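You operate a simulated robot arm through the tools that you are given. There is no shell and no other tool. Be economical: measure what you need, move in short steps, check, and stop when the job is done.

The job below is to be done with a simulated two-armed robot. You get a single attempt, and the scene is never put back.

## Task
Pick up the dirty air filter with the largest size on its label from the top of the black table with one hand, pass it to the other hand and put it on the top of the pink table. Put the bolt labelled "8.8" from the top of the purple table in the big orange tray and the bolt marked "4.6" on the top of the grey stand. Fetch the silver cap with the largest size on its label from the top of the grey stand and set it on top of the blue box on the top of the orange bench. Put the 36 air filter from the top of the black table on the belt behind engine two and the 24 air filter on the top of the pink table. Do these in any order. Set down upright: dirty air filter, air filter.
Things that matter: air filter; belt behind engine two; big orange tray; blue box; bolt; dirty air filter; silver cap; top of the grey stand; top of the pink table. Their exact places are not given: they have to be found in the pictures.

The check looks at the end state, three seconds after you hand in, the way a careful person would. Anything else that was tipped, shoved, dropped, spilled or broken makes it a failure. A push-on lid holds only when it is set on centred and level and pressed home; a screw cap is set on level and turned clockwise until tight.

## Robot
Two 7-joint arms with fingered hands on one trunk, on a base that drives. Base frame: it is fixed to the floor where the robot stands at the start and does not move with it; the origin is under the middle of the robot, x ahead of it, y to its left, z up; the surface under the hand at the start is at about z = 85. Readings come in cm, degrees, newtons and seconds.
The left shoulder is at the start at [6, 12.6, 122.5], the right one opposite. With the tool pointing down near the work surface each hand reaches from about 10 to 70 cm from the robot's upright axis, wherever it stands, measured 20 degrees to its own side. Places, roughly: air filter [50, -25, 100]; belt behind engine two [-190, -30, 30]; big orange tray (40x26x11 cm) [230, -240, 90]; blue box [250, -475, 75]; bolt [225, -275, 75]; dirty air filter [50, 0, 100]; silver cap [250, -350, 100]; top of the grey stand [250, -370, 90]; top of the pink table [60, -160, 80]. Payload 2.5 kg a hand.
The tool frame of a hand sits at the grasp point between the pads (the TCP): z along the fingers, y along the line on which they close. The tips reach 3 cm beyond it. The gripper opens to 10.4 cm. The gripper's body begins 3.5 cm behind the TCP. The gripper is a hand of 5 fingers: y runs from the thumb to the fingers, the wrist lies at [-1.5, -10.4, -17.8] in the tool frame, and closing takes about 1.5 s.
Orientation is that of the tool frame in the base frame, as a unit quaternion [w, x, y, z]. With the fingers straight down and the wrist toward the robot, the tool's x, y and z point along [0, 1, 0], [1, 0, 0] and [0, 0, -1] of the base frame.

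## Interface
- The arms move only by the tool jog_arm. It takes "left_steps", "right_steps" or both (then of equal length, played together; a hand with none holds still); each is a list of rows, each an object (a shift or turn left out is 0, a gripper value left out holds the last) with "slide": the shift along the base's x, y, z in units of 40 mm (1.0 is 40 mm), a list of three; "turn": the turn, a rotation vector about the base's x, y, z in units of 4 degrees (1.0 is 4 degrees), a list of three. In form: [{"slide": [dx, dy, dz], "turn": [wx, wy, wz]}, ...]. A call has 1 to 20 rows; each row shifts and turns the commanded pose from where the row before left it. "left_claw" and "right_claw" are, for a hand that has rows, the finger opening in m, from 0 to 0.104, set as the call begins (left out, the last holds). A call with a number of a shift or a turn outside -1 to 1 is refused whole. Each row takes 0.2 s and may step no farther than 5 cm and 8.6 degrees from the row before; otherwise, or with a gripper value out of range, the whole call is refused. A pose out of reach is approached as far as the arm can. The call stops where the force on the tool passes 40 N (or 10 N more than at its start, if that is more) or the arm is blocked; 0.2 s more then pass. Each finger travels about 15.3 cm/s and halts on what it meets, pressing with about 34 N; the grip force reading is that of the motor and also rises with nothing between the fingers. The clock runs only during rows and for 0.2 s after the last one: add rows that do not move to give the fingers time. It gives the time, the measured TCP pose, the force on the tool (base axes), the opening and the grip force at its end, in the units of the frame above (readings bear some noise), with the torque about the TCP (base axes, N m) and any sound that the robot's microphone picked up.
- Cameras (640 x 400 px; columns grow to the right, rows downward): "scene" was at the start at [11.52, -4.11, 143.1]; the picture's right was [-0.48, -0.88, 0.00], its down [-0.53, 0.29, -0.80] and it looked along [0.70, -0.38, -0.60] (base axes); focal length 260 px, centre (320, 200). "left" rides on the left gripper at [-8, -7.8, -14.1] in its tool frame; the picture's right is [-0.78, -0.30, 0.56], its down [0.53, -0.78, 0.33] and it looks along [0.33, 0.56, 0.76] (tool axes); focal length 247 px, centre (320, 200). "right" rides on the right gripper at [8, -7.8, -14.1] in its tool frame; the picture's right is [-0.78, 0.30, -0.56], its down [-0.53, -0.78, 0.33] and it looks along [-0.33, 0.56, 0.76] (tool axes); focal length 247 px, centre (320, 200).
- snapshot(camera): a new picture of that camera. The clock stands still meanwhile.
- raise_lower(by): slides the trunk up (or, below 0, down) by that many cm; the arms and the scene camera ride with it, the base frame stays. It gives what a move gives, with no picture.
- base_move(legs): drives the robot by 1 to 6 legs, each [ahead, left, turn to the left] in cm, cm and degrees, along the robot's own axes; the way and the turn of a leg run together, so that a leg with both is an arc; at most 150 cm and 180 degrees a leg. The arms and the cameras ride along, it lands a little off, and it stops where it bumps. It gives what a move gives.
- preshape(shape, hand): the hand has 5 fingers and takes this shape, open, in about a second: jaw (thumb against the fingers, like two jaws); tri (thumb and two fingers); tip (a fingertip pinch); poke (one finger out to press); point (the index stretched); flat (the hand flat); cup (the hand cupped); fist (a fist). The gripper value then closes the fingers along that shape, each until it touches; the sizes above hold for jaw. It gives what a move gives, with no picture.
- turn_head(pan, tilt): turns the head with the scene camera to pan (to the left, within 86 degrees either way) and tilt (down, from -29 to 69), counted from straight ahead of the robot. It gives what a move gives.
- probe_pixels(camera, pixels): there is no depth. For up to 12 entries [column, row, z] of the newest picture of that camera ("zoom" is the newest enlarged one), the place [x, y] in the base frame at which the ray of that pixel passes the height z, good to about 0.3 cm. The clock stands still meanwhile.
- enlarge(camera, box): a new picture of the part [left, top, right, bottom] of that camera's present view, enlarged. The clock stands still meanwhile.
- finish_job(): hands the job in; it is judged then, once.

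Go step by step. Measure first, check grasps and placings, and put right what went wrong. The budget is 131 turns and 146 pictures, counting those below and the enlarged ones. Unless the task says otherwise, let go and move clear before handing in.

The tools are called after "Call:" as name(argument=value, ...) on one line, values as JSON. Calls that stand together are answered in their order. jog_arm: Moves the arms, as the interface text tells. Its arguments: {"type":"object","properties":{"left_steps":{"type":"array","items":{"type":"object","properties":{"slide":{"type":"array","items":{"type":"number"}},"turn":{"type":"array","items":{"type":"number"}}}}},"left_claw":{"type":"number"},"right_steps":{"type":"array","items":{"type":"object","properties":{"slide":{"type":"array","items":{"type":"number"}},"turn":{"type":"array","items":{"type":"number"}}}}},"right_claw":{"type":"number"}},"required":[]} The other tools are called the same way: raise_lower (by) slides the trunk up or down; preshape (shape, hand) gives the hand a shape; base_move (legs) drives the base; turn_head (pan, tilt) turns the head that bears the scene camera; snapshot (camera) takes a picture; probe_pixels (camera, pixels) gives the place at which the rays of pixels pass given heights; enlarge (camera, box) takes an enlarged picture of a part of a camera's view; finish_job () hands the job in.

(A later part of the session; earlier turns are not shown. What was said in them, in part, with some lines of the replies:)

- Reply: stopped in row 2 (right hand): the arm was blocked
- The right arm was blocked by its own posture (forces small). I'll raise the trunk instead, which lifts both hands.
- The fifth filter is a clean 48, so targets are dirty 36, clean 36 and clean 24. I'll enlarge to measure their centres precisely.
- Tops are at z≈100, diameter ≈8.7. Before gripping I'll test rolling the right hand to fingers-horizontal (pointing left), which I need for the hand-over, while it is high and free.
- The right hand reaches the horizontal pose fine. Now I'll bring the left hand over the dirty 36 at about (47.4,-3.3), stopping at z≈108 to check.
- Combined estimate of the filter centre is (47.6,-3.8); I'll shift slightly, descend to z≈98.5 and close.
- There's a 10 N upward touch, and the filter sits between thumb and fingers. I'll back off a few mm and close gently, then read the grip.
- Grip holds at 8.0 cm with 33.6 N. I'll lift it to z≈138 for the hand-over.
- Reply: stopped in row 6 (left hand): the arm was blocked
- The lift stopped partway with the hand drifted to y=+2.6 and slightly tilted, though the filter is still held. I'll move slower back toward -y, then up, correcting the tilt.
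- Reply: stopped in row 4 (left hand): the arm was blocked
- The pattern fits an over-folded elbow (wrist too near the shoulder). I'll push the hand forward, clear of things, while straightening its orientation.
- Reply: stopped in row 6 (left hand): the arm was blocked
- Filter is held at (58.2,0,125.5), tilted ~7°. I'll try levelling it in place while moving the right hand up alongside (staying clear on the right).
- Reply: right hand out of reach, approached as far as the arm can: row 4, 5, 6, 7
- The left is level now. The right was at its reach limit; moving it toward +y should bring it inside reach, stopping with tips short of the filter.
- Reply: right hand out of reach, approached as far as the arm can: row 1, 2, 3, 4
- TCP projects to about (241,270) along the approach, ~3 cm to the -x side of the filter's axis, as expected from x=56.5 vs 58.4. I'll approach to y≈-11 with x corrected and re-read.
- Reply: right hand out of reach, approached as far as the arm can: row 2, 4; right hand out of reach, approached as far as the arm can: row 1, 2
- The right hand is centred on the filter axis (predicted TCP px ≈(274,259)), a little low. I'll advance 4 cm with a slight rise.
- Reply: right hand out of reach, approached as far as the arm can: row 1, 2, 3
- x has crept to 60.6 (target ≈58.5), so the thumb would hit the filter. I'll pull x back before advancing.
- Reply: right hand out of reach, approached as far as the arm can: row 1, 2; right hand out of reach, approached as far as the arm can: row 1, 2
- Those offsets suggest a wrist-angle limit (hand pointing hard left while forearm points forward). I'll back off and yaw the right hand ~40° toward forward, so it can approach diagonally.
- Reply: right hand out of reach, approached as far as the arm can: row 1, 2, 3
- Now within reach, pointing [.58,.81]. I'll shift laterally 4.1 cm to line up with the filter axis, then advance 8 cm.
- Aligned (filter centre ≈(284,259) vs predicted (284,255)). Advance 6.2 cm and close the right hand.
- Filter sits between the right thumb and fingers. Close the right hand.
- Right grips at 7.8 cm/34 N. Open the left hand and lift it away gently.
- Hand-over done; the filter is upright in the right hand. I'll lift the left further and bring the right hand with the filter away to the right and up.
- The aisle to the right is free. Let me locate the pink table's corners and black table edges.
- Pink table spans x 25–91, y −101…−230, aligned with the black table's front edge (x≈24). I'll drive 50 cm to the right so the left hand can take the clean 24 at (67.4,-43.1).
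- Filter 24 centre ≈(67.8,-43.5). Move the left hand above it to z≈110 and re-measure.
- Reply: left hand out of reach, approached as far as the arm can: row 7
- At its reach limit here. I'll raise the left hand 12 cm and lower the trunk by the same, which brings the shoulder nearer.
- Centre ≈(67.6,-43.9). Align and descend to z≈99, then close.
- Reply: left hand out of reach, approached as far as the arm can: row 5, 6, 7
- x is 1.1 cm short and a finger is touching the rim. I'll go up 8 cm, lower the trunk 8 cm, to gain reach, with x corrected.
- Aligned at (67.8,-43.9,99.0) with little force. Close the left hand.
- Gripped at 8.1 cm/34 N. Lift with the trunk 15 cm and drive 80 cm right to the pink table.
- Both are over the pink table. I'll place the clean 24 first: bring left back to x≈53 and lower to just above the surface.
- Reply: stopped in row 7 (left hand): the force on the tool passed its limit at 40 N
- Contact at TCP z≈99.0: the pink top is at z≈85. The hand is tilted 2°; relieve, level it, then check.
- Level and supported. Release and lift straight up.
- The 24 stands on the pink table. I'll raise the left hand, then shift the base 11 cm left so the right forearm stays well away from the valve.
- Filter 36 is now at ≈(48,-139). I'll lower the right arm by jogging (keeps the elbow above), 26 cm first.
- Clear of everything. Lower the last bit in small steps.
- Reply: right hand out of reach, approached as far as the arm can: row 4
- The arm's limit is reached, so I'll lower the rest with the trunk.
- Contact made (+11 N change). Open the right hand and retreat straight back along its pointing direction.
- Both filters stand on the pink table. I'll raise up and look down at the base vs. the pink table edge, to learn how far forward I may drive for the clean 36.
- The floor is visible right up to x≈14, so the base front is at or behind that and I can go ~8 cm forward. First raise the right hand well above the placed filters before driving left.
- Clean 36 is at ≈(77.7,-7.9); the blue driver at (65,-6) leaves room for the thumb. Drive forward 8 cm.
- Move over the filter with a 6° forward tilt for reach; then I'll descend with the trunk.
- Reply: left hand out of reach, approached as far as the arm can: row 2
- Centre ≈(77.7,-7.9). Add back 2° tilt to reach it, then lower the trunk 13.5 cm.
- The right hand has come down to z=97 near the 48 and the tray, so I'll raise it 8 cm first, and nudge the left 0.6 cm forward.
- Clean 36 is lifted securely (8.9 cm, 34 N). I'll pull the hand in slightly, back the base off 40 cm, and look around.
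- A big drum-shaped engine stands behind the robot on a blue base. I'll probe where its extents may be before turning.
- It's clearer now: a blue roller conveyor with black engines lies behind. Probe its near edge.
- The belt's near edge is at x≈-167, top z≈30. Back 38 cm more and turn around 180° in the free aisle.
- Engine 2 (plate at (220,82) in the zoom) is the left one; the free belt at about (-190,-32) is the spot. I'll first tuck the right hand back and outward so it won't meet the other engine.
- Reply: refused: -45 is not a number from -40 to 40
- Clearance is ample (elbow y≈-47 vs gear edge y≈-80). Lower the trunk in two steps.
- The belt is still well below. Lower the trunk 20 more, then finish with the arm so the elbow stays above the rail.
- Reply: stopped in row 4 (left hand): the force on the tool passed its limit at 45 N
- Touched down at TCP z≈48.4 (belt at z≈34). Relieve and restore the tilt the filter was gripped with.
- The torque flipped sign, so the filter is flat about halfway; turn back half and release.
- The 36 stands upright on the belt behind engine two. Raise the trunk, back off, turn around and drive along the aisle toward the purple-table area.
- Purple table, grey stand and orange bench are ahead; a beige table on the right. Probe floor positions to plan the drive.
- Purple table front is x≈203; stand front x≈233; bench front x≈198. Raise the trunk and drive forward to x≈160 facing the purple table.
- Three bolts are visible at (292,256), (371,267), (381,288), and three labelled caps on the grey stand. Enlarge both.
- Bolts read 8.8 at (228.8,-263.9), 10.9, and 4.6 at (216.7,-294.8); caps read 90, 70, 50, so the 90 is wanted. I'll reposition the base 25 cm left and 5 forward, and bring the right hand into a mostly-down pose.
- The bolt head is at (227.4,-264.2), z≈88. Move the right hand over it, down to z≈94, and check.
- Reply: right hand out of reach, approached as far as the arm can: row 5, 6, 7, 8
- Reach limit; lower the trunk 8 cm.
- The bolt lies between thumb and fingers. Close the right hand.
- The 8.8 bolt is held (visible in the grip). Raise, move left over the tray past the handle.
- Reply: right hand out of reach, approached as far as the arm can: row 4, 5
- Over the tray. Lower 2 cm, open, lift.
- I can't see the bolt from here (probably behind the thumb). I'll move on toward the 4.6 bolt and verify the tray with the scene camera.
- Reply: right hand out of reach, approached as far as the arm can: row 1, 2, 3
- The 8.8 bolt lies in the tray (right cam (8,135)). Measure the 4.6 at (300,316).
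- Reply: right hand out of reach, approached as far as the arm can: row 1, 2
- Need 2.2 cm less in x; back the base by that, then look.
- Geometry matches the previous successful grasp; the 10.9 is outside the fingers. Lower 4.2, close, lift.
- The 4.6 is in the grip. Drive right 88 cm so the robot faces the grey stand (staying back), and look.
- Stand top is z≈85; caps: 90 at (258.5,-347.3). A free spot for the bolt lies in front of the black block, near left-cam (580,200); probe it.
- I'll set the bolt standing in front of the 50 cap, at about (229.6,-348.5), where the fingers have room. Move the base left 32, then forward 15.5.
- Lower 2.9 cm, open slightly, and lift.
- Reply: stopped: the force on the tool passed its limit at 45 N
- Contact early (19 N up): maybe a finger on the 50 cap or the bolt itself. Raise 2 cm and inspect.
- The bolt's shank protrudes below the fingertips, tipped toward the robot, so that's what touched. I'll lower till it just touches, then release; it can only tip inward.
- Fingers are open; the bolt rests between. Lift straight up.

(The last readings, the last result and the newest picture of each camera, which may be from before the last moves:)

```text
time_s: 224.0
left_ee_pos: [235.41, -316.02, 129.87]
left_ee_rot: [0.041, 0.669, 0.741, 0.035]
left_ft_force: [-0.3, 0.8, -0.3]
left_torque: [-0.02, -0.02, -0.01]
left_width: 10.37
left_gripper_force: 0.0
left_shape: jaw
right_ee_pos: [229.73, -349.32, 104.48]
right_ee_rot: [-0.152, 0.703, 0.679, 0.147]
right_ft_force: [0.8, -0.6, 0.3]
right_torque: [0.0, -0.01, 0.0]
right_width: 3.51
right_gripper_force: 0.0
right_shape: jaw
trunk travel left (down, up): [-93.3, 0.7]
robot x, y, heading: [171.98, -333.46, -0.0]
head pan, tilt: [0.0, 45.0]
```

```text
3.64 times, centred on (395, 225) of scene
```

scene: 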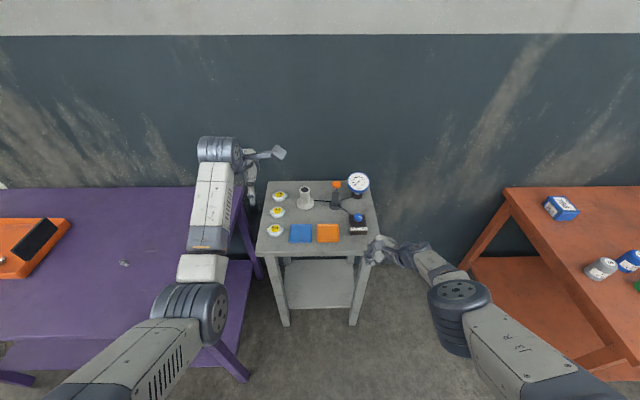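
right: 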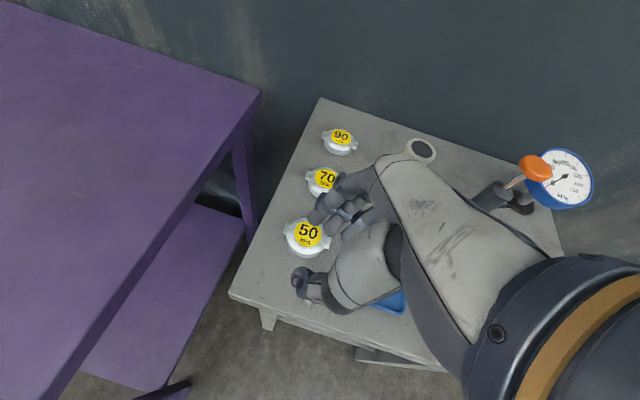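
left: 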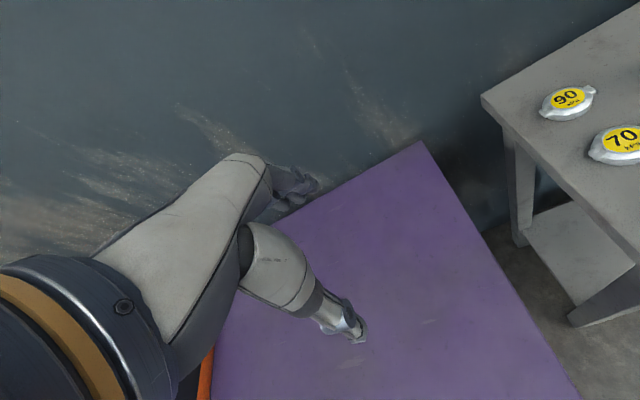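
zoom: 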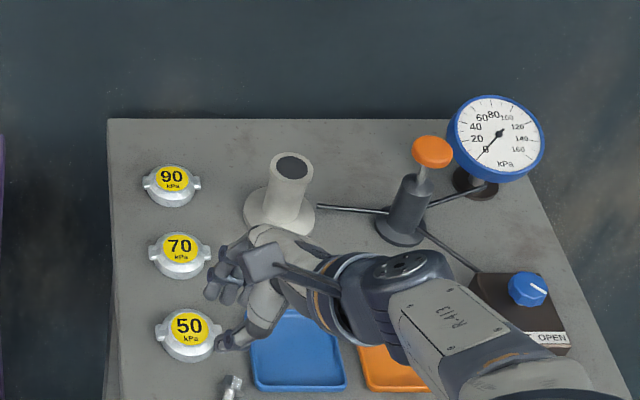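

The bolt rests on the stand (zoom (230,385)). Now retract the right arm, straighten the left hand, and drive so the left is over the 90 cap.

Call:
jog_arm(left_steps=[{"turn": [0, 0.75, 0]}, {"turn": [0, 0.7, 0]}, {}, {}, {}, {}, {}, {}], right_steps=[{"slide": [-0.4, -0.4, 0.3]}, {"slide": [-0.6, -0.65, 0.2]}, {"slide": [-0.7, -0.65, 0.1]}, {"slide": [-0.7, -0.65, 0.1]}, {"slide": [-0.7, -0.65, 0.1]}, {"slide": [-0.7, -0.65, 0.1]}, {"slide": [-0.7, -0.65, 0]}, {"slide": [-0.7, -0.65, 0]}], left_claw=0.075)

Call:
base_move(legs=[[0, -31.3, 0], [22, 0, 0]])

Call:
snapshot(camera="left")

Call:
snapshot(camera="scene")

```text
time_s: 225.8
left_ee_pos: [235.32, -316.18, 130.02]
left_ee_rot: [0.003, 0.67, 0.742, 0.001]
left_ft_force: [0.0, -1.0, 0.1]
left_torque: [0.04, 0.01, -0.01]
left_width: 7.53
left_gripper_force: 0.0
left_shape: jaw
right_ee_pos: [215.6, -371.93, 101.93]
right_ee_rot: [-0.151, 0.703, 0.679, 0.148]
right_ft_force: [0.3, 0.6, 0.4]
right_torque: [0.02, -0.03, 0.01]
right_width: 3.49
right_gripper_force: 0.0
right_shape: jaw
right hand out of reach, approached as far as the arm can: row 1, 2, 3, 4, 5, 6, 7
trunk travel left (down, up): [-93.3, 0.7]
robot x, y, heading: [172.11, -333.54, 0.1]
head pan, tilt: [0.0, 45.0]
```

```text
time_s: 229.1
left_ee_pos: [256.98, -346.93, 129.95]
left_ee_rot: [0.004, 0.668, 0.744, 0.001]
left_ft_force: [-0.7, -0.1, 0.9]
left_torque: [0.03, 0.0, 0.01]
left_width: 7.53
left_gripper_force: 0.1
left_shape: jaw
right_ee_pos: [237.45, -402.75, 101.79]
right_ee_rot: [-0.153, 0.702, 0.68, 0.147]
right_ft_force: [0.1, -0.5, 0.6]
right_torque: [-0.02, 0.0, 0.02]
right_width: 3.46
right_gripper_force: 0.0
right_shape: jaw
trunk travel left (down, up): [-93.3, 0.7]
robot x, y, heading: [194.26, -364.47, 0.4]
head pan, tilt: [0.0, 45.0]
```

```text
31 pictures are left
```

left: 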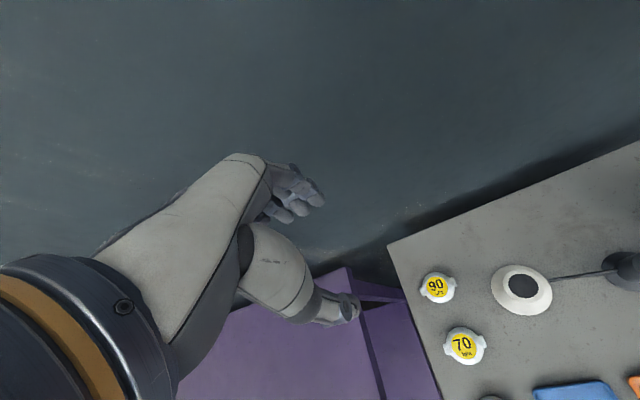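

```text
30 pictures are left
```

scene: 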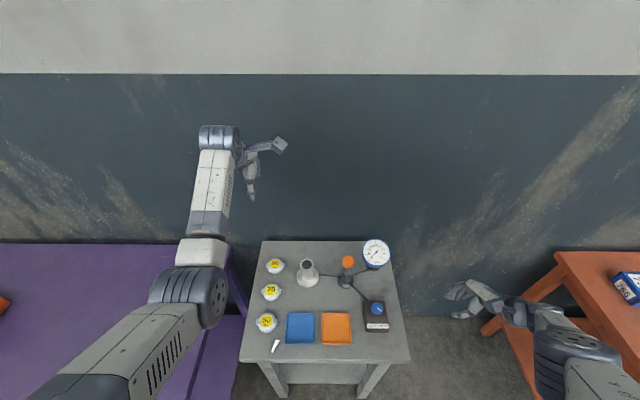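

Call:
probe_pixels(camera="left", pixels=[[437, 285, 87], [419, 283, 86], [456, 288, 86], [437, 272, 86], [437, 303, 86], [464, 345, 87]])

Call:
probe_pixels(camera="scene", pixels=[[275, 264, 87], [561, 255, 85], [615, 272, 93], [620, 300, 85]])

```text
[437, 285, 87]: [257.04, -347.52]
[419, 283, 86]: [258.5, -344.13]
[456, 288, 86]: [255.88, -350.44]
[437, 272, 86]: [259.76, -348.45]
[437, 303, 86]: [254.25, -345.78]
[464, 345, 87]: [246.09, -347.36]
```

```text
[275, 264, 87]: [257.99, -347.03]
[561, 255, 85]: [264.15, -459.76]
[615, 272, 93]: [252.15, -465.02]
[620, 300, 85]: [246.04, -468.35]
```

Cap 90 ≈(257.4,-347.3), body ~5.5 cm. Lower the trunk 28 cm, then align with the arm.

Call:
raise_lower(by=-28)

Call:
snapshot(camera="left")

```text
time_s: 232.0
left_ee_pos: [257.02, -346.94, 101.9]
left_ee_rot: [0.003, 0.668, 0.744, 0.001]
left_ft_force: [-0.6, -0.6, 0.1]
left_torque: [0.0, -0.01, 0.02]
left_width: 7.53
left_gripper_force: 0.2
left_shape: jaw
right_ee_pos: [237.5, -402.8, 73.88]
right_ee_rot: [-0.153, 0.702, 0.68, 0.147]
right_ft_force: [0.0, 0.1, 0.3]
right_torque: [-0.01, 0.02, 0.04]
right_width: 3.51
right_gripper_force: 0.1
right_shape: jaw
trunk travel left (down, up): [-65.3, 28.7]
robot x, y, heading: [193.86, -364.28, 0.3]
head pan, tilt: [0.0, 45.0]
```

```text
29 pictures are left
```

left: 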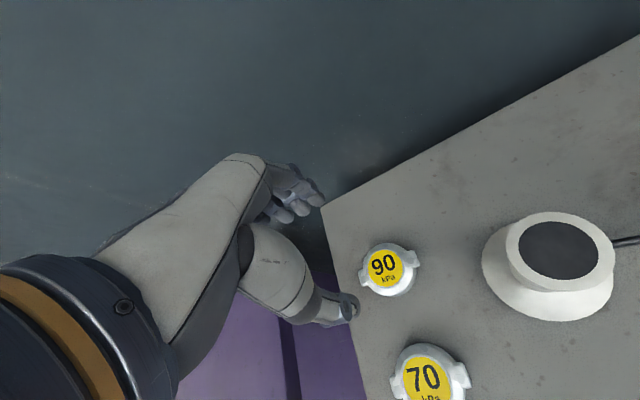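

Call:
probe_pixels(camera="left", pixels=[[384, 266, 87.5], [389, 247, 86], [388, 295, 86], [362, 275, 86], [418, 262, 86]])

```text
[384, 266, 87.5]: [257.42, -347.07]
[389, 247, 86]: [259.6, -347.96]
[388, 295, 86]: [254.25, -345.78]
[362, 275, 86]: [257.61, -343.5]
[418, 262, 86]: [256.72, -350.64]
```

Aligned within 0.3 cm. Descend to z≈88.7.

Call:
jog_arm(left_steps=[{"slide": [0.05, -0.05, -0.5]}, {"slide": [0, 0, -0.5]}, {"slide": [0, 0, -0.5]}, {"slide": [0, 0, -0.5]}, {"slide": [0, 0, -0.5]}, {"slide": [0, 0, -0.4]}, {"slide": [0, 0, -0.2]}, {"slide": [0, 0, -0.2]}, {}])

Call:
snapshot(camera="left")

```text
time_s: 233.6
left_ee_pos: [258.03, -346.92, 91.12]
left_ee_rot: [0.018, 0.668, 0.743, 0.013]
left_ft_force: [-3.5, 0.8, 14.2]
left_torque: [-0.1, 0.99, -0.02]
left_width: 7.91
left_gripper_force: 0.0
left_shape: jaw
right_ee_pos: [237.44, -402.7, 73.95]
right_ee_rot: [-0.152, 0.701, 0.681, 0.146]
right_ft_force: [0.4, 0.2, -0.3]
right_torque: [-0.01, 0.03, 0.01]
right_width: 3.51
right_gripper_force: 0.1
right_shape: jaw
trunk travel left (down, up): [-65.3, 28.7]
robot x, y, heading: [194.58, -364.7, 0.4]
head pan, tilt: [0.0, 45.0]
stopped in row 8 (left hand): the force on the tool passed its limit at 45 N (the readings are from after the stop); the commanded pose is now the measured one
```

```text
28 pictures are left
```

left: 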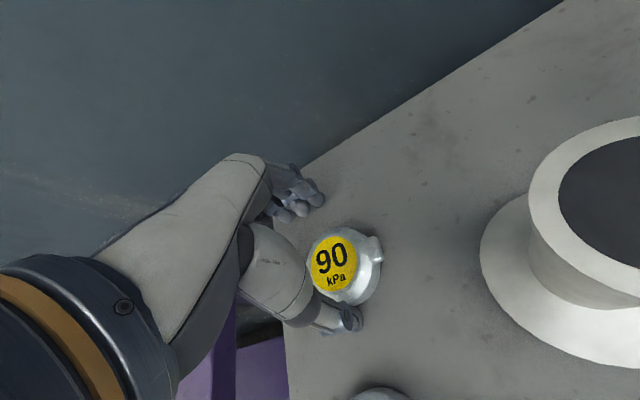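

The thumb caught on something (upward force at the thumb side). Raise, level, open wider, and retry.

Call:
jog_arm(left_steps=[{"slide": [0, 0, 0.4]}, {"slide": [-0.15, -0.03, 0.1], "turn": [0, 0.6, 0]}, {}, {}, {"slide": [0, 0, -0.4]}, {"slide": [0, 0, -0.3]}, {"slide": [0, 0, -0.2]}, {"slide": [0, 0, -0.1]}], left_claw=0.098)

Call:
snapshot(camera="left")

```text
time_s: 235.3
left_ee_pos: [258.39, -347.17, 90.89]
left_ee_rot: [0.016, 0.669, 0.743, 0.011]
left_ft_force: [-5.3, -0.4, 15.5]
left_torque: [0.17, -0.22, 0.03]
left_width: 9.84
left_gripper_force: 0.0
left_shape: jaw
right_ee_pos: [237.4, -402.64, 73.81]
right_ee_rot: [-0.152, 0.702, 0.68, 0.148]
right_ft_force: [0.4, -0.4, 0.0]
right_torque: [0.0, -0.01, 0.0]
right_width: 3.49
right_gripper_force: 0.0
right_shape: jaw
trunk travel left (down, up): [-65.3, 28.7]
robot x, y, heading: [194.11, -364.56, 0.1]
head pan, tilt: [0.0, 45.0]
stopped in row 8 (left hand): the force on the tool passed its limit at 42 N (the readings are from after the stop); the commanded pose is now the measured one
```

```text
27 pictures are left
```

left: 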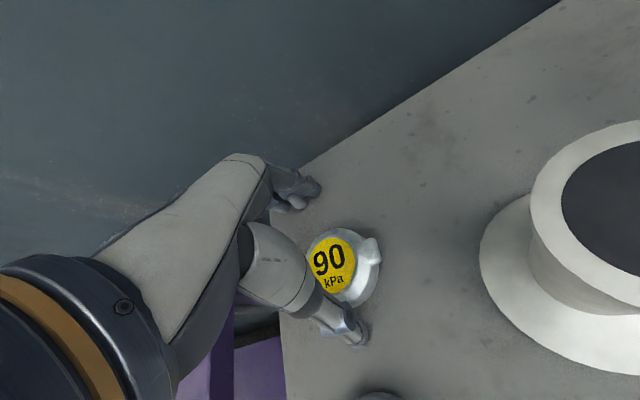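

Contact again at z≈90.9, which looks like fingertips on the stand itself. Back off slightly, level and recentre, then close here.

Call:
jog_arm(left_steps=[{"slide": [0, 0, 0.15]}, {"slide": [-0.25, 0, 0], "turn": [0, 0.5, 0]}, {}, {}])

Call:
jog_arm(left_steps=[{}, {}, {}, {}, {}, {}, {}], left_claw=0.03)

Call:
snapshot(camera="left")

```text
time_s: 236.3
left_ee_pos: [257.26, -347.03, 91.0]
left_ee_rot: [-0.001, 0.669, 0.743, -0.003]
left_ft_force: [2.7, -0.5, 8.2]
left_torque: [0.1, -0.6, -0.12]
left_width: 9.9
left_gripper_force: 0.1
left_shape: jaw
right_ee_pos: [237.42, -402.66, 73.81]
right_ee_rot: [-0.153, 0.702, 0.68, 0.147]
right_ft_force: [-0.1, 0.4, 0.3]
right_torque: [0.01, 0.01, -0.02]
right_width: 3.47
right_gripper_force: 0.0
right_shape: jaw
trunk travel left (down, up): [-65.3, 28.7]
robot x, y, heading: [194.12, -364.59, 0.3]
head pan, tilt: [0.0, 45.0]
```

```text
time_s: 237.9
left_ee_pos: [257.26, -347.0, 90.95]
left_ee_rot: [-0.001, 0.668, 0.744, -0.002]
left_ft_force: [3.3, 2.5, 12.9]
left_torque: [0.06, -0.67, 0.12]
left_width: 4.96
left_gripper_force: 33.5
left_shape: jaw
right_ee_pos: [237.34, -402.68, 73.85]
right_ee_rot: [-0.151, 0.702, 0.68, 0.148]
right_ft_force: [0.6, 0.5, 0.7]
right_torque: [0.0, -0.03, 0.0]
right_width: 3.49
right_gripper_force: 0.0
right_shape: jaw
trunk travel left (down, up): [-65.3, 28.7]
robot x, y, heading: [194.09, -364.95, 0.5]
head pan, tilt: [0.0, 45.0]
```

```text
26 pictures are left
```

left: 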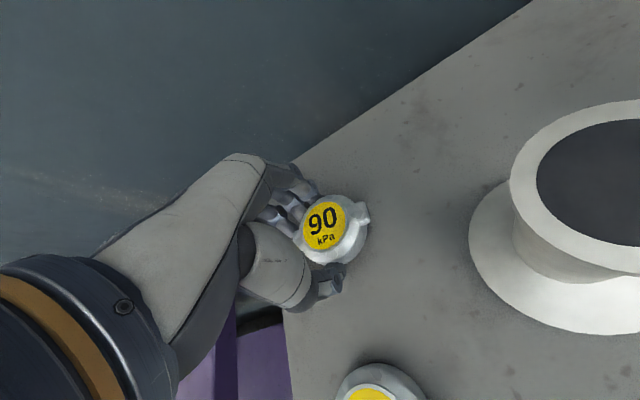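

Gripped at 5.0 cm. Lift 22 cm with the trunk and check.

Call:
raise_lower(by=24)

Call:
snapshot(camera="left")

Call:
snapshot(camera="scene")

```text
time_s: 240.4
left_ee_pos: [257.13, -347.03, 114.84]
left_ee_rot: [-0.002, 0.668, 0.744, -0.006]
left_ft_force: [0.1, 0.0, -0.6]
left_torque: [0.02, -0.01, 0.0]
left_width: 4.89
left_gripper_force: 33.6
left_shape: jaw
right_ee_pos: [237.5, -402.73, 97.84]
right_ee_rot: [-0.153, 0.702, 0.68, 0.147]
right_ft_force: [0.2, 0.7, 0.0]
right_torque: [-0.01, 0.03, 0.01]
right_width: 3.51
right_gripper_force: 0.1
right_shape: jaw
trunk travel left (down, up): [-89.3, 4.7]
robot x, y, heading: [194.19, -364.58, 0.2]
head pan, tilt: [0.0, 45.0]
```

```text
25 pictures are left
```

left: 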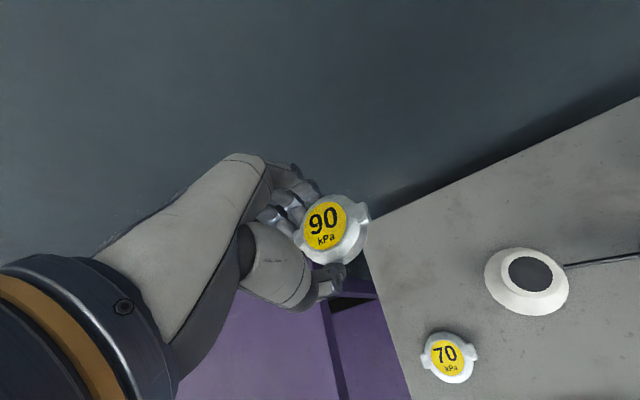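

```text
24 pictures are left
```

scene: 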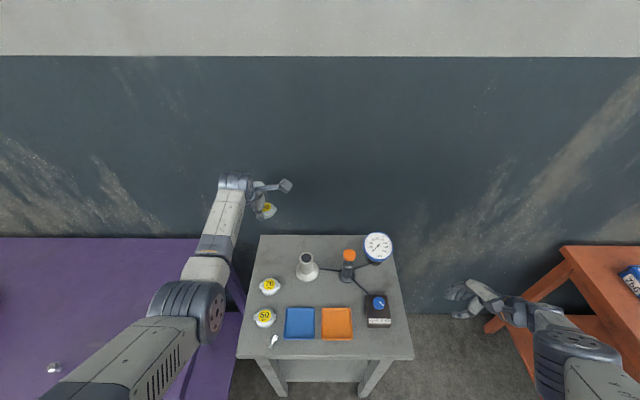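

The 90 cap is held. Retract/raise the right hand, back off, drive right to the orange bench, staying back to look.

Call:
jog_arm(right_steps=[{"slide": [-0.3, 0, 0.4]}, {"slide": [-0.4, 0, 0.5]}, {"slide": [-0.4, 0, 0.5]}, {"slide": [-0.4, 0, 0.5]}, {"slide": [-0.4, 0, 0.5]}, {}])

Call:
base_move(legs=[[-34, 0, 0], [0, -122, 0]])

Call:
turn_head(pan=10, tilt=45)

Call:
snapshot(camera="scene")

Call:
snapshot(camera="left")

```text
time_s: 241.8
left_ee_pos: [257.18, -347.1, 114.73]
left_ee_rot: [-0.003, 0.669, 0.743, -0.005]
left_ft_force: [-0.3, 0.1, -1.0]
left_torque: [0.02, 0.03, 0.01]
left_width: 4.9
left_gripper_force: 33.9
left_shape: jaw
right_ee_pos: [234.44, -408.69, 101.17]
right_ee_rot: [-0.153, 0.701, 0.681, 0.147]
right_ft_force: [-0.2, 0.2, 0.3]
right_torque: [0.02, 0.02, 0.01]
right_width: 3.53
right_gripper_force: 0.1
right_shape: jaw
right hand out of reach, approached as far as the arm can: row 1, 2, 3, 4, 5
trunk travel left (down, up): [-89.3, 4.7]
robot x, y, heading: [194.07, -364.65, 0.4]
head pan, tilt: [0.0, 45.0]
```

```text
time_s: 249.9
left_ee_pos: [225.1, -472.75, 114.81]
left_ee_rot: [-0.002, 0.672, 0.741, -0.006]
left_ft_force: [0.4, 0.6, -0.7]
left_torque: [0.02, 0.0, 0.06]
left_width: 4.87
left_gripper_force: 34.1
left_shape: jaw
right_ee_pos: [201.74, -534.22, 101.2]
right_ee_rot: [-0.153, 0.703, 0.678, 0.148]
right_ft_force: [0.8, 0.3, 1.0]
right_torque: [0.01, -0.03, 0.01]
right_width: 3.47
right_gripper_force: 0.0
right_shape: jaw
trunk travel left (down, up): [-89.3, 4.7]
robot x, y, heading: [161.45, -489.77, -0.1]
head pan, tilt: [0.0, 45.0]
```

```text
time_s: 250.6
left_ee_pos: [225.03, -472.77, 114.84]
left_ee_rot: [-0.002, 0.671, 0.741, -0.004]
left_ft_force: [-0.2, -0.1, -1.1]
left_torque: [-0.01, 0.0, -0.03]
left_width: 4.87
left_gripper_force: 34.1
left_shape: jaw
right_ee_pos: [201.73, -534.21, 101.33]
right_ee_rot: [-0.153, 0.704, 0.677, 0.148]
right_ft_force: [0.4, 0.2, -0.1]
right_torque: [0.04, 0.0, 0.02]
right_width: 3.49
right_gripper_force: 0.1
right_shape: jaw
trunk travel left (down, up): [-89.3, 4.7]
robot x, y, heading: [161.62, -489.9, -0.1]
head pan, tilt: [10.0, 45.0]
```

```text
23 pictures are left
```

scene: 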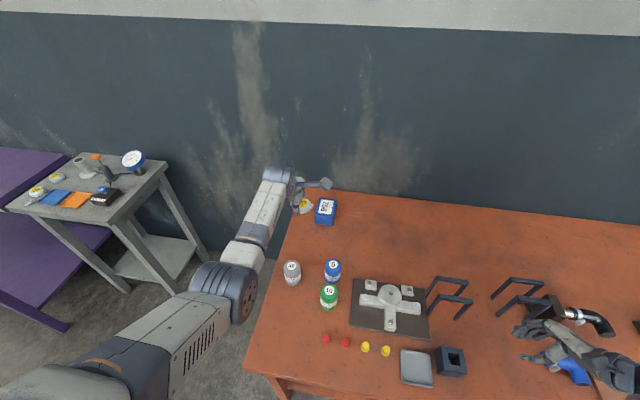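

```text
22 pictures are left
```

left: 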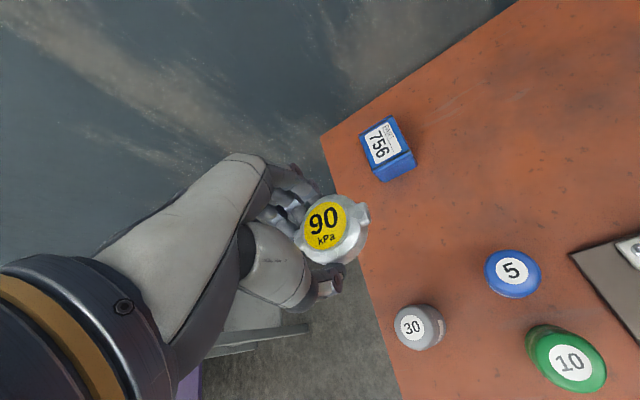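

Call:
probe_pixels(camera="scene", pixels=[[327, 207, 88], [327, 207, 91], [327, 207, 94], [575, 310, 95], [545, 305, 95], [560, 350, 90]])

Call:
probe_pixels(camera="left", pixels=[[383, 141, 88], [383, 141, 91], [383, 141, 94], [362, 135, 91], [391, 115, 91], [413, 150, 91], [378, 168, 91]])

Call:
enlarge(camera="left", box=[335, 95, 435, 195])

Call:
enlarge(camera="scene", box=[300, 180, 350, 240])

```text
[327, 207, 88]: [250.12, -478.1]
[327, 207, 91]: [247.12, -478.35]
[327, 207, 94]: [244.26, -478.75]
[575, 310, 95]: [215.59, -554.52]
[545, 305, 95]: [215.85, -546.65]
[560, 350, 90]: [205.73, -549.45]
```

```text
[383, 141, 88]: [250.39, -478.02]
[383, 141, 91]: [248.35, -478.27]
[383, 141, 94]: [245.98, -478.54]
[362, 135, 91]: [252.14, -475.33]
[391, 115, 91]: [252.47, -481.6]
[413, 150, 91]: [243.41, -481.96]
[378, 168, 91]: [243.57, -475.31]
```

```text
4.00 times, centred on (385, 145) of left
```

zoom: 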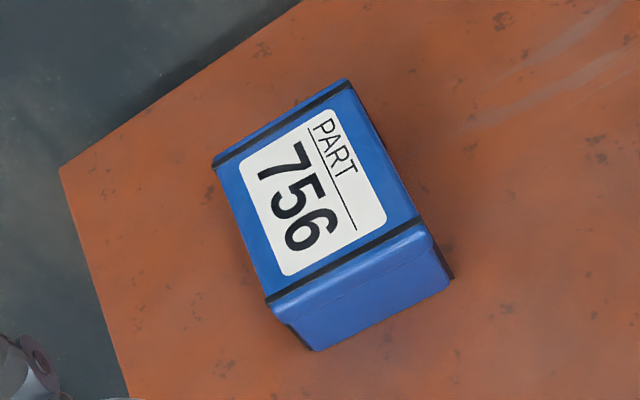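

```text
6.67 times, centred on (325, 210) of scene
```

zoom: 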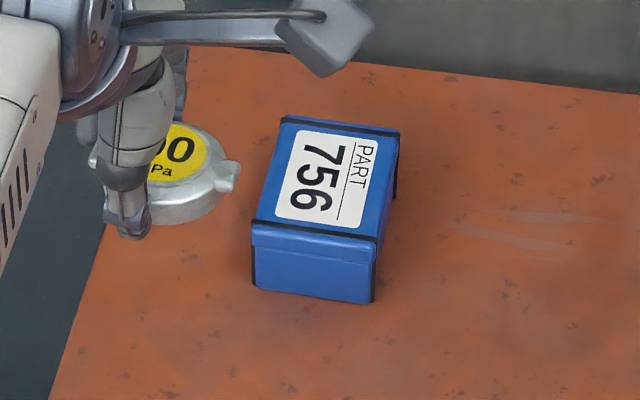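

Box top is at z≈87, centre ≈(250.7,-478). I need the right arm out of the way so the trunk can go low; first fold it back to the earlier tucked horizontal pose and check the bench's front edge.

Call:
probe_pixels(camera="scene", pixels=[[245, 368, 80], [245, 368, 84], [296, 384, 80], [332, 190, 80], [303, 235, 80]])

Call:
jog_arm(right_steps=[{"slide": [-0.1, -0.05, 0.4], "turn": [1, 0, 0]}, {"slide": [-0.1, -0.05, 0.4], "turn": [1, 0, 0]}, {"slide": [-0.1, -0.05, 0.4], "turn": [1, 0, 0]}, {"slide": [-0.1, -0.05, 0.4], "turn": [1, 0, 0]}, {"slide": [-0.1, -0.05, 0.4], "turn": [1, 0, 0]}, {"slide": [-0.1, -0.05, 0.4], "turn": [1, 0, 0]}, {"slide": [-0.1, -0.05, 0.4], "turn": [1, 0, 0]}, {"slide": [-0.1, -0.05, 0.4], "turn": [1, 0, 0]}, {"slide": [-0.1, -0.05, 0.4], "turn": [1, 0, 0]}, {"slide": [-0.1, -0.05, 0.4], "turn": [1, 0, 0]}, {"slide": [-0.1, -0.05, 0.4], "turn": [1, 0, 0]}, {"slide": [-0.1, -0.05, 0.4], "turn": [1, 0, 0]}, {"slide": [-0.2, -0.05, 0.4], "turn": [1, 0, 0]}, {"slide": [-0.2, -0.05, 0.4], "turn": [1, 0, 0]}, {"slide": [-0.3, 0, 0.4], "turn": [1, 0, 0]}, {"slide": [-0.3, 0, 0.4], "turn": [1, 0, 0]}, {"slide": [-0.4, 0, 0.2], "turn": [0, 0, -1]}, {"slide": [-0.4, 0, 0.2], "turn": [0, 0, -1]}, {"slide": [-0.4, 0, 0.2], "turn": [0, 0, -1]}, {"slide": [-0.4, 0, 0.2], "turn": [0, 0, -1]}])

```text
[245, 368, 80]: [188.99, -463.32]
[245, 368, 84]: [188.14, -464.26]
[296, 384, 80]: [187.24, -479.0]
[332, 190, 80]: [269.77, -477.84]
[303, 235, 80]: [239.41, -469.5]
```

```text
time_s: 254.8
left_ee_pos: [225.02, -472.85, 114.81]
left_ee_rot: [-0.001, 0.672, 0.741, -0.005]
left_ft_force: [0.6, -0.9, -1.3]
left_torque: [-0.01, -0.03, -0.01]
left_width: 4.88
left_gripper_force: 34.0
left_shape: jaw
right_ee_pos: [185.87, -535.16, 131.42]
right_ee_rot: [-0.429, 0.582, 0.419, 0.549]
right_ft_force: [-0.1, 0.3, 0.0]
right_torque: [0.01, 0.0, 0.0]
right_width: 3.53
right_gripper_force: 0.1
right_shape: jaw
right hand out of reach, approached as far as the arm can: row 3, 5, 7, 9, 11
trunk travel left (down, up): [-89.3, 4.7]
robot x, y, heading: [161.82, -489.45, -0.3]
head pan, tilt: [10.0, 45.0]
```

The bench's front edge (x≈189) is too far for a straight reach from the front. But the box is only 15 cm from the bench's left end (y≈-463), so I'll approach from the gap there, heading about -64°.

Call:
base_move(legs=[[0, 61.2, 0.3], [0, 0, -64]])

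Call:
turn_head(pan=25, tilt=50)

Call:
snapshot(camera="scene")

```text
time_s: 260.9
left_ee_pos: [206.56, -476.51, 114.71]
left_ee_rot: [-0.004, 0.957, 0.29, -0.003]
left_ft_force: [-0.7, 0.4, -0.3]
left_torque: [0.01, -0.03, -0.02]
left_width: 4.86
left_gripper_force: 34.2
left_shape: jaw
right_ee_pos: [133.02, -471.58, 131.39]
right_ee_rot: [-0.087, 0.714, 0.061, 0.692]
right_ft_force: [0.1, -0.5, -0.1]
right_torque: [0.03, -0.01, 0.0]
right_width: 3.5
right_gripper_force: 0.0
right_shape: jaw
trunk travel left (down, up): [-89.3, 4.7]
robot x, y, heading: [161.66, -429.08, -61.9]
head pan, tilt: [10.0, 45.0]
```

```text
time_s: 261.7
left_ee_pos: [206.59, -476.6, 114.8]
left_ee_rot: [-0.004, 0.957, 0.291, -0.004]
left_ft_force: [0.2, -0.4, -0.4]
left_torque: [-0.03, 0.0, 0.05]
left_width: 4.89
left_gripper_force: 34.1
left_shape: jaw
right_ee_pos: [132.91, -471.69, 131.39]
right_ee_rot: [-0.087, 0.713, 0.062, 0.693]
right_ft_force: [0.4, 0.2, 0.5]
right_torque: [0.0, 0.0, -0.01]
right_width: 3.49
right_gripper_force: 0.0
right_shape: jaw
trunk travel left (down, up): [-89.3, 4.7]
robot x, y, heading: [161.79, -428.72, -62.1]
head pan, tilt: [25.0, 50.0]
```

```text
19 pictures are left
```

scene: 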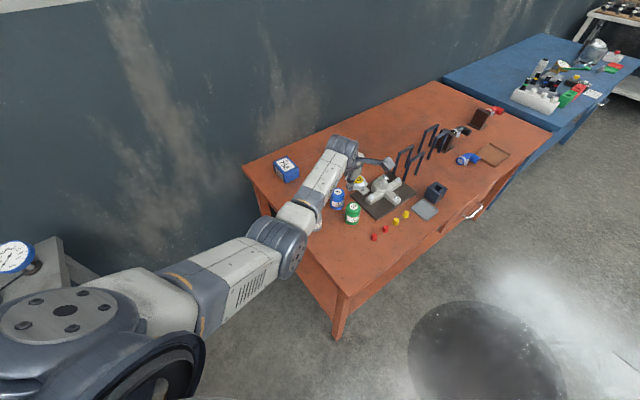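

Clear. Translate so the left hand comes over the box: forward 22, left 38.

Call:
base_move(legs=[[22, 38.3, 0]])

Call:
snapshot(camera="left")

Call:
snapshot(camera="scene")

```text
time_s: 264.4
left_ee_pos: [252.31, -476.08, 114.83]
left_ee_rot: [-0.004, 0.955, 0.297, -0.004]
left_ft_force: [-0.6, 0.2, 0.1]
left_torque: [0.0, -0.01, 0.01]
left_width: 4.85
left_gripper_force: 33.8
left_shape: jaw
right_ee_pos: [178.68, -471.9, 131.41]
right_ee_rot: [-0.09, 0.713, 0.065, 0.692]
right_ft_force: [0.0, -0.7, -0.5]
right_torque: [-0.03, 0.0, -0.01]
right_width: 3.48
right_gripper_force: 0.1
right_shape: jaw
trunk travel left (down, up): [-89.3, 4.7]
robot x, y, heading: [206.56, -428.8, -61.3]
head pan, tilt: [25.0, 50.0]
```

```text
18 pictures are left
```

left: 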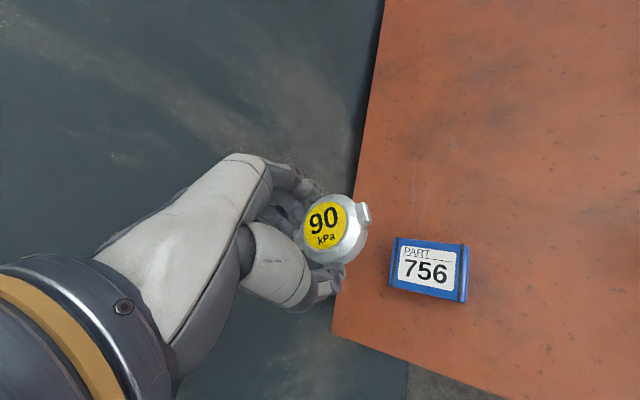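

```text
17 pictures are left
```

scene: 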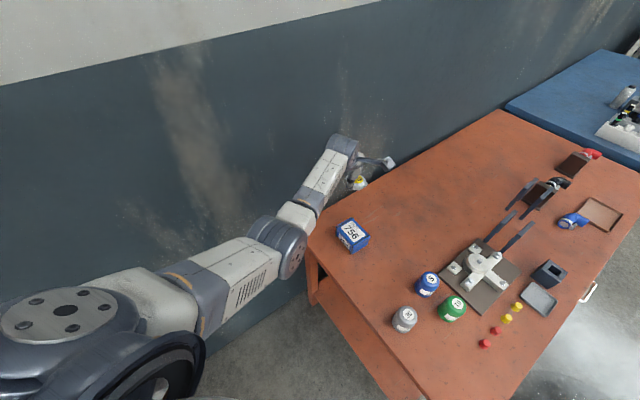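

Call:
probe_pixels(camera="left", pixels=[[430, 266, 85], [430, 266, 88], [430, 266, 91], [397, 239, 88], [466, 246, 88], [460, 292, 88], [392, 284, 88]])

Call:
probe_pixels(camera="scene", pixels=[[352, 232, 85], [352, 232, 88], [352, 232, 91]])

```text
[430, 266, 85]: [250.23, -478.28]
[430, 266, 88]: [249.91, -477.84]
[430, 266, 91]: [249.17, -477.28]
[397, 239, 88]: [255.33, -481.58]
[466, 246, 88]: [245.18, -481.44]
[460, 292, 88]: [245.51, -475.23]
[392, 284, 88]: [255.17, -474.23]
```

```text
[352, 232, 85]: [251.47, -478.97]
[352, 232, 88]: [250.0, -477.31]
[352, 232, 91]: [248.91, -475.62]
```

Box top centre ≈(250.0,-477.7), z≈88. Shift the hand, lower the trunk 17.

Call:
jog_arm(left_steps=[{"slide": [-0.29, -0.2, 0]}, {"slide": [-0.29, -0.2, 0]}, {}])

Call:
raise_lower(by=-17)

Call:
snapshot(camera="left")

Call:
snapshot(camera="scene")

```text
time_s: 265.2
left_ee_pos: [249.95, -477.61, 114.96]
left_ee_rot: [-0.004, 0.955, 0.297, -0.003]
left_ft_force: [-0.5, -0.2, -0.9]
left_torque: [0.03, 0.01, 0.01]
left_width: 4.85
left_gripper_force: 33.2
left_shape: jaw
right_ee_pos: [178.64, -471.99, 131.4]
right_ee_rot: [-0.092, 0.714, 0.066, 0.692]
right_ft_force: [0.2, 0.1, 0.2]
right_torque: [-0.01, 0.01, 0.01]
right_width: 3.48
right_gripper_force: 0.0
right_shape: jaw
trunk travel left (down, up): [-89.3, 4.7]
robot x, y, heading: [206.67, -428.87, -61.3]
head pan, tilt: [25.0, 50.0]
```

```text
time_s: 267.2
left_ee_pos: [249.95, -477.61, 97.86]
left_ee_rot: [-0.005, 0.955, 0.297, -0.003]
left_ft_force: [-0.6, 0.0, 0.0]
left_torque: [0.05, -0.02, -0.01]
left_width: 4.84
left_gripper_force: 34.1
left_shape: jaw
right_ee_pos: [178.67, -472.04, 114.4]
right_ee_rot: [-0.092, 0.713, 0.065, 0.692]
right_ft_force: [0.5, -0.6, -0.3]
right_torque: [0.01, 0.01, 0.0]
right_width: 3.49
right_gripper_force: 0.1
right_shape: jaw
trunk travel left (down, up): [-72.3, 21.7]
robot x, y, heading: [206.9, -428.71, -61.3]
head pan, tilt: [25.0, 50.0]
```

```text
16 pictures are left
```

left: 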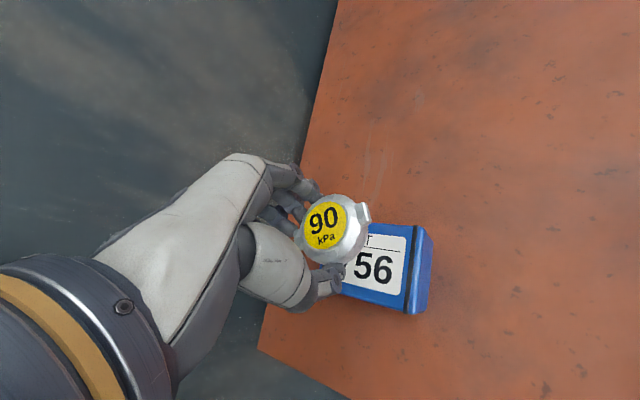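

```text
15 pictures are left
```

scene: 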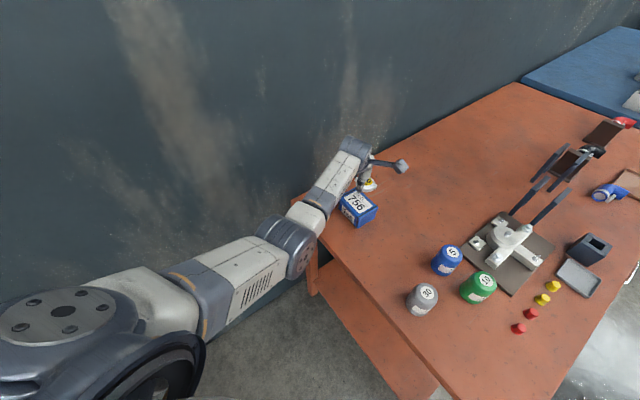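

Call:
probe_pixels(camera="left", pixels=[[424, 228, 88], [408, 311, 88], [424, 228, 86], [408, 311, 86], [412, 225, 87]])

Call:
enlarge(camera="scene", box=[320, 165, 400, 235])

```text
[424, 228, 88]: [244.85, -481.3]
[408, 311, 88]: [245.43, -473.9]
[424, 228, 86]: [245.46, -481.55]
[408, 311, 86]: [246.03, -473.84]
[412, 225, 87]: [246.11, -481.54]
```

```text
5.71 times, centred on (360, 200) of scene
```

zoom: 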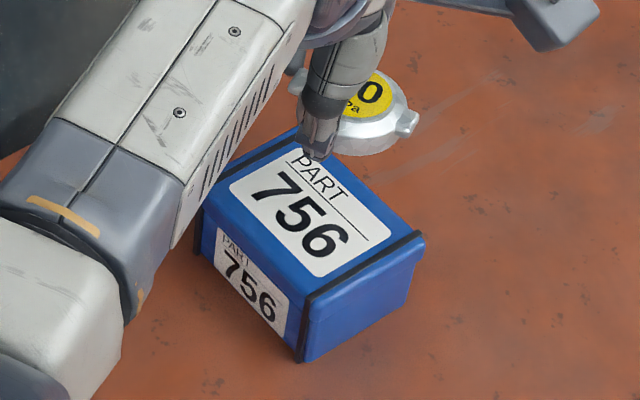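

Centred over the box (x 245.2–255.2, y -481.4…-474). Lower in small steps.

Call:
raise_lower(by=-3.2)

Call:
raise_lower(by=-0.7)

Call:
snapshot(camera="left")

Call:
enlarge(camera="scene", box=[320, 150, 400, 220])

```text
time_s: 267.9
left_ee_pos: [249.96, -477.61, 94.68]
left_ee_rot: [-0.004, 0.955, 0.296, -0.003]
left_ft_force: [0.1, -0.4, -0.1]
left_torque: [0.02, 0.03, -0.03]
left_width: 4.89
left_gripper_force: 33.9
left_shape: jaw
right_ee_pos: [178.53, -471.97, 111.16]
right_ee_rot: [-0.091, 0.713, 0.065, 0.692]
right_ft_force: [-0.3, -0.8, 0.6]
right_torque: [-0.01, -0.02, 0.03]
right_width: 3.49
right_gripper_force: 0.1
right_shape: jaw
trunk travel left (down, up): [-69.1, 24.9]
robot x, y, heading: [206.79, -428.66, -61.1]
head pan, tilt: [25.0, 50.0]
```

```text
time_s: 268.5
left_ee_pos: [250.03, -477.57, 94.03]
left_ee_rot: [-0.004, 0.955, 0.297, -0.003]
left_ft_force: [-0.5, 0.0, -1.5]
left_torque: [0.01, 0.03, -0.02]
left_width: 4.85
left_gripper_force: 34.5
left_shape: jaw
right_ee_pos: [178.6, -472.03, 110.5]
right_ee_rot: [-0.09, 0.713, 0.065, 0.692]
right_ft_force: [0.8, -0.6, 0.3]
right_torque: [-0.02, -0.01, 0.04]
right_width: 3.53
right_gripper_force: 0.0
right_shape: jaw
trunk travel left (down, up): [-68.4, 25.6]
robot x, y, heading: [207.16, -428.58, -61.4]
head pan, tilt: [25.0, 50.0]
```

```text
13 pictures are left
```

left: 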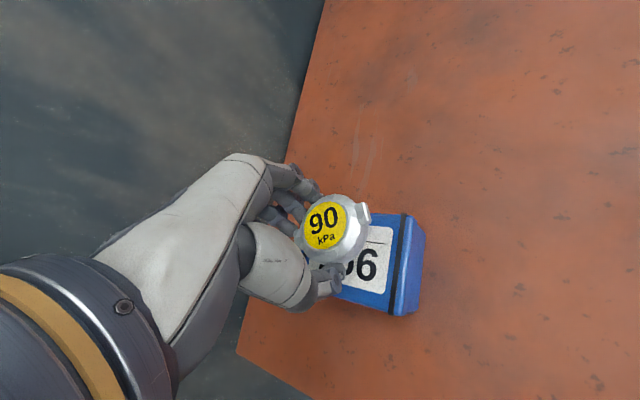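

```text
5.71 times, centred on (360, 185) of scene
```

zoom: 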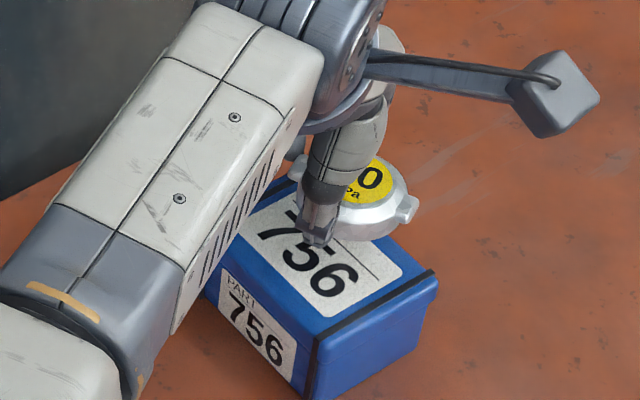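

No contact yet; continue down.

Call:
raise_lower(by=-1)

Call:
raise_lower(by=-0.7)

```text
time_s: 269.1
left_ee_pos: [250.03, -477.66, 92.91]
left_ee_rot: [-0.005, 0.955, 0.296, -0.004]
left_ft_force: [-0.9, 0.1, -0.5]
left_torque: [-0.03, -0.02, 0.01]
left_width: 4.87
left_gripper_force: 34.7
left_shape: jaw
right_ee_pos: [178.57, -471.87, 109.51]
right_ee_rot: [-0.091, 0.713, 0.066, 0.692]
right_ft_force: [0.0, 0.9, 0.5]
right_torque: [0.0, 0.02, -0.06]
right_width: 3.49
right_gripper_force: 0.0
right_shape: jaw
trunk travel left (down, up): [-67.4, 26.6]
robot x, y, heading: [207.02, -428.95, -61.2]
head pan, tilt: [25.0, 50.0]
```

```text
time_s: 269.6
left_ee_pos: [250.0, -477.64, 92.26]
left_ee_rot: [-0.005, 0.955, 0.296, -0.004]
left_ft_force: [0.4, 0.1, -0.4]
left_torque: [0.0, -0.03, 0.0]
left_width: 4.88
left_gripper_force: 34.0
left_shape: jaw
right_ee_pos: [178.67, -471.96, 108.71]
right_ee_rot: [-0.091, 0.713, 0.065, 0.692]
right_ft_force: [0.1, 0.8, -0.3]
right_torque: [-0.01, 0.03, -0.01]
right_width: 3.49
right_gripper_force: 0.0
right_shape: jaw
trunk travel left (down, up): [-66.7, 27.3]
robot x, y, heading: [206.97, -429.0, -61.2]
head pan, tilt: [25.0, 50.0]
```

Call:
raise_lower(by=-0.6)

Call:
raise_lower(by=-0.5)

Call:
enlarge(camera="scene", box=[320, 130, 400, 210])

```text
time_s: 270.2
left_ee_pos: [249.94, -477.54, 91.63]
left_ee_rot: [-0.006, 0.955, 0.296, -0.003]
left_ft_force: [-0.9, 0.3, -1.1]
left_torque: [-0.01, 0.0, -0.02]
left_width: 4.88
left_gripper_force: 33.5
left_shape: jaw
right_ee_pos: [178.47, -472.01, 108.09]
right_ee_rot: [-0.091, 0.713, 0.066, 0.692]
right_ft_force: [0.6, 0.6, 0.2]
right_torque: [0.01, 0.02, -0.01]
right_width: 3.48
right_gripper_force: 0.0
right_shape: jaw
trunk travel left (down, up): [-66.1, 27.9]
robot x, y, heading: [206.91, -428.99, -61.1]
head pan, tilt: [25.0, 50.0]
```

```text
time_s: 270.7
left_ee_pos: [249.98, -477.67, 91.3]
left_ee_rot: [-0.004, 0.955, 0.296, -0.002]
left_ft_force: [1.8, 0.0, -1.4]
left_torque: [0.0, 0.0, -0.03]
left_width: 4.87
left_gripper_force: 33.0
left_shape: jaw
right_ee_pos: [178.64, -472.03, 107.57]
right_ee_rot: [-0.092, 0.713, 0.066, 0.692]
right_ft_force: [0.4, 0.9, 0.1]
right_torque: [-0.05, -0.02, 0.02]
right_width: 3.49
right_gripper_force: 0.1
right_shape: jaw
trunk travel left (down, up): [-65.6, 28.4]
robot x, y, heading: [206.9, -428.83, -61.0]
head pan, tilt: [25.0, 50.0]
```

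```text
5.00 times, centred on (360, 170) of scene
```

zoom: 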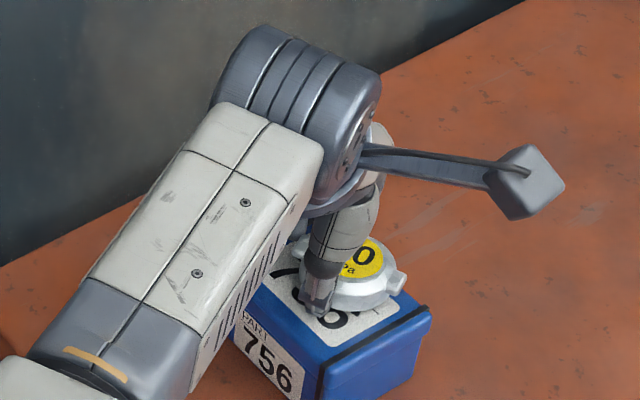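

Nearly touching. Nudge ~0.8 cm toward the box centre, then lower to contact.

Call:
jog_arm(left_steps=[{"slide": [0, 0, 0.1]}, {"slide": [-0.08, 0.17, 0]}, {"slide": [0, 0, -0.1]}, {"slide": [0, 0, -0.08]}, {"slide": [0, 0, -0.08]}, {}])

Call:
snapshot(camera="left")

```text
time_s: 272.1
left_ee_pos: [249.63, -477.02, 90.89]
left_ee_rot: [0.0, 0.955, 0.296, -0.002]
left_ft_force: [0.1, -2.1, 12.2]
left_torque: [-0.49, -0.28, -0.02]
left_width: 4.89
left_gripper_force: 33.4
left_shape: jaw
right_ee_pos: [178.55, -471.98, 107.78]
right_ee_rot: [-0.09, 0.713, 0.066, 0.693]
right_ft_force: [0.5, 0.2, 0.6]
right_torque: [0.01, 0.01, -0.01]
right_width: 3.47
right_gripper_force: 0.0
right_shape: jaw
trunk travel left (down, up): [-65.6, 28.4]
robot x, y, heading: [206.96, -428.76, -61.3]
head pan, tilt: [25.0, 50.0]
```

```text
10 pictures are left
```

left: 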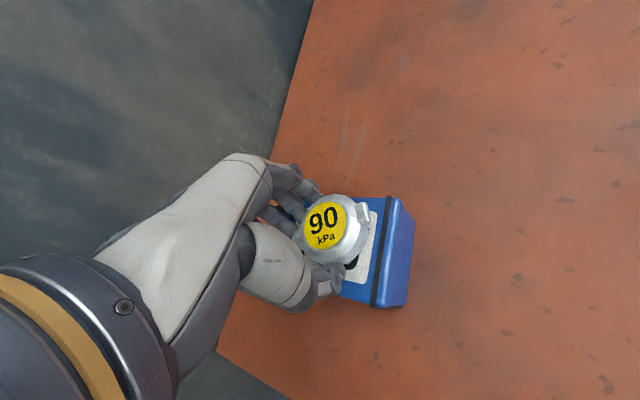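

Contact of 12 N and the cap sits over the box. Relieve slightly, open wide, and lift clear.

Call:
jog_arm(left_steps=[{"slide": [0, 0, 0.06]}, {}, {}, {}, {}, {}], left_claw=0.08)

Call:
raise_lower(by=14)

Call:
snapshot(camera="left")

Call:
enlarge(camera="scene", box=[310, 150, 430, 250])

```text
time_s: 273.5
left_ee_pos: [249.55, -476.91, 91.03]
left_ee_rot: [-0.002, 0.955, 0.297, -0.003]
left_ft_force: [-1.2, 1.6, 12.8]
left_torque: [-0.37, -0.33, 0.0]
left_width: 7.75
left_gripper_force: 0.1
left_shape: jaw
right_ee_pos: [178.54, -471.88, 107.72]
right_ee_rot: [-0.09, 0.713, 0.066, 0.692]
right_ft_force: [-0.3, -0.2, -0.3]
right_torque: [0.0, 0.0, 0.0]
right_width: 3.49
right_gripper_force: 0.0
right_shape: jaw
trunk travel left (down, up): [-65.6, 28.4]
robot x, y, heading: [206.79, -428.59, -61.0]
head pan, tilt: [25.0, 50.0]
```

```text
time_s: 275.2
left_ee_pos: [249.65, -476.87, 104.68]
left_ee_rot: [-0.005, 0.955, 0.297, -0.004]
left_ft_force: [0.2, -0.1, 0.2]
left_torque: [0.0, -0.02, 0.02]
left_width: 7.97
left_gripper_force: 0.1
left_shape: jaw
right_ee_pos: [178.69, -471.96, 121.71]
right_ee_rot: [-0.091, 0.713, 0.066, 0.692]
right_ft_force: [-0.2, -1.0, -0.3]
right_torque: [0.01, 0.01, 0.01]
right_width: 3.51
right_gripper_force: 0.0
right_shape: jaw
trunk travel left (down, up): [-79.6, 14.4]
robot x, y, heading: [206.81, -428.85, -61.2]
head pan, tilt: [25.0, 50.0]
```

```text
9 pictures are left
```

left: 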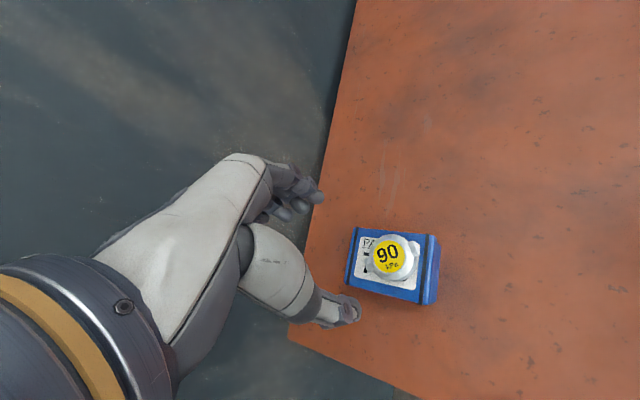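

```text
4.00 times, centred on (370, 200) of scene
```

zoom: 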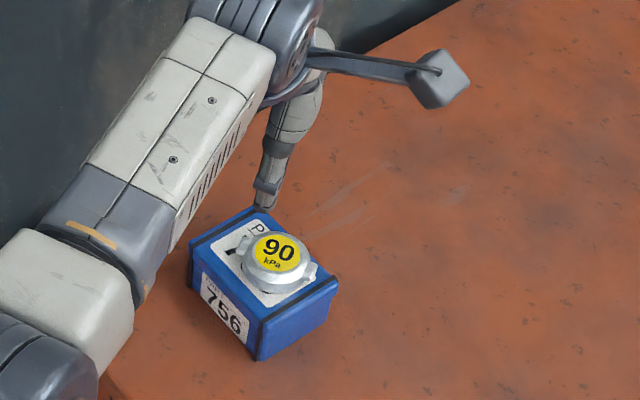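

The 90 cap sits centred on the blue box, level, and both hands are clear. All items are in place, so I'm handing in.

Call:
finish_job()

```text
The job is handed in.
```

I've handed the job in with every item moved; all placements looked right in the pictures, but I did not recheck the untouched 10.9 bolt on the purple table.

- **Dirty 36 filter:** picked up with the left hand, passed to the right in the air, and set upright on the pink table.
- **Clean 24 filter:** upright on the pink table.
- **Clean 36 filter:** upright on the belt next to engine two, at about (-187, -32). I took that gap between the engines as "behind engine two" because it matches the place given.
- **8.8 bolt:** in the big orange tray.
- **4.6 bolt:** on the grey stand in front of the 50 cap. It was tilted in the grip and appears to be lying down rather than standing.
- **90 cap (the largest):** centred and level on the blue box.

While I set down the 4.6 bolt, my hand pressed briefly on the stand near the 50 cap and the blue tray. Neither looked noticeably moved afterwards.
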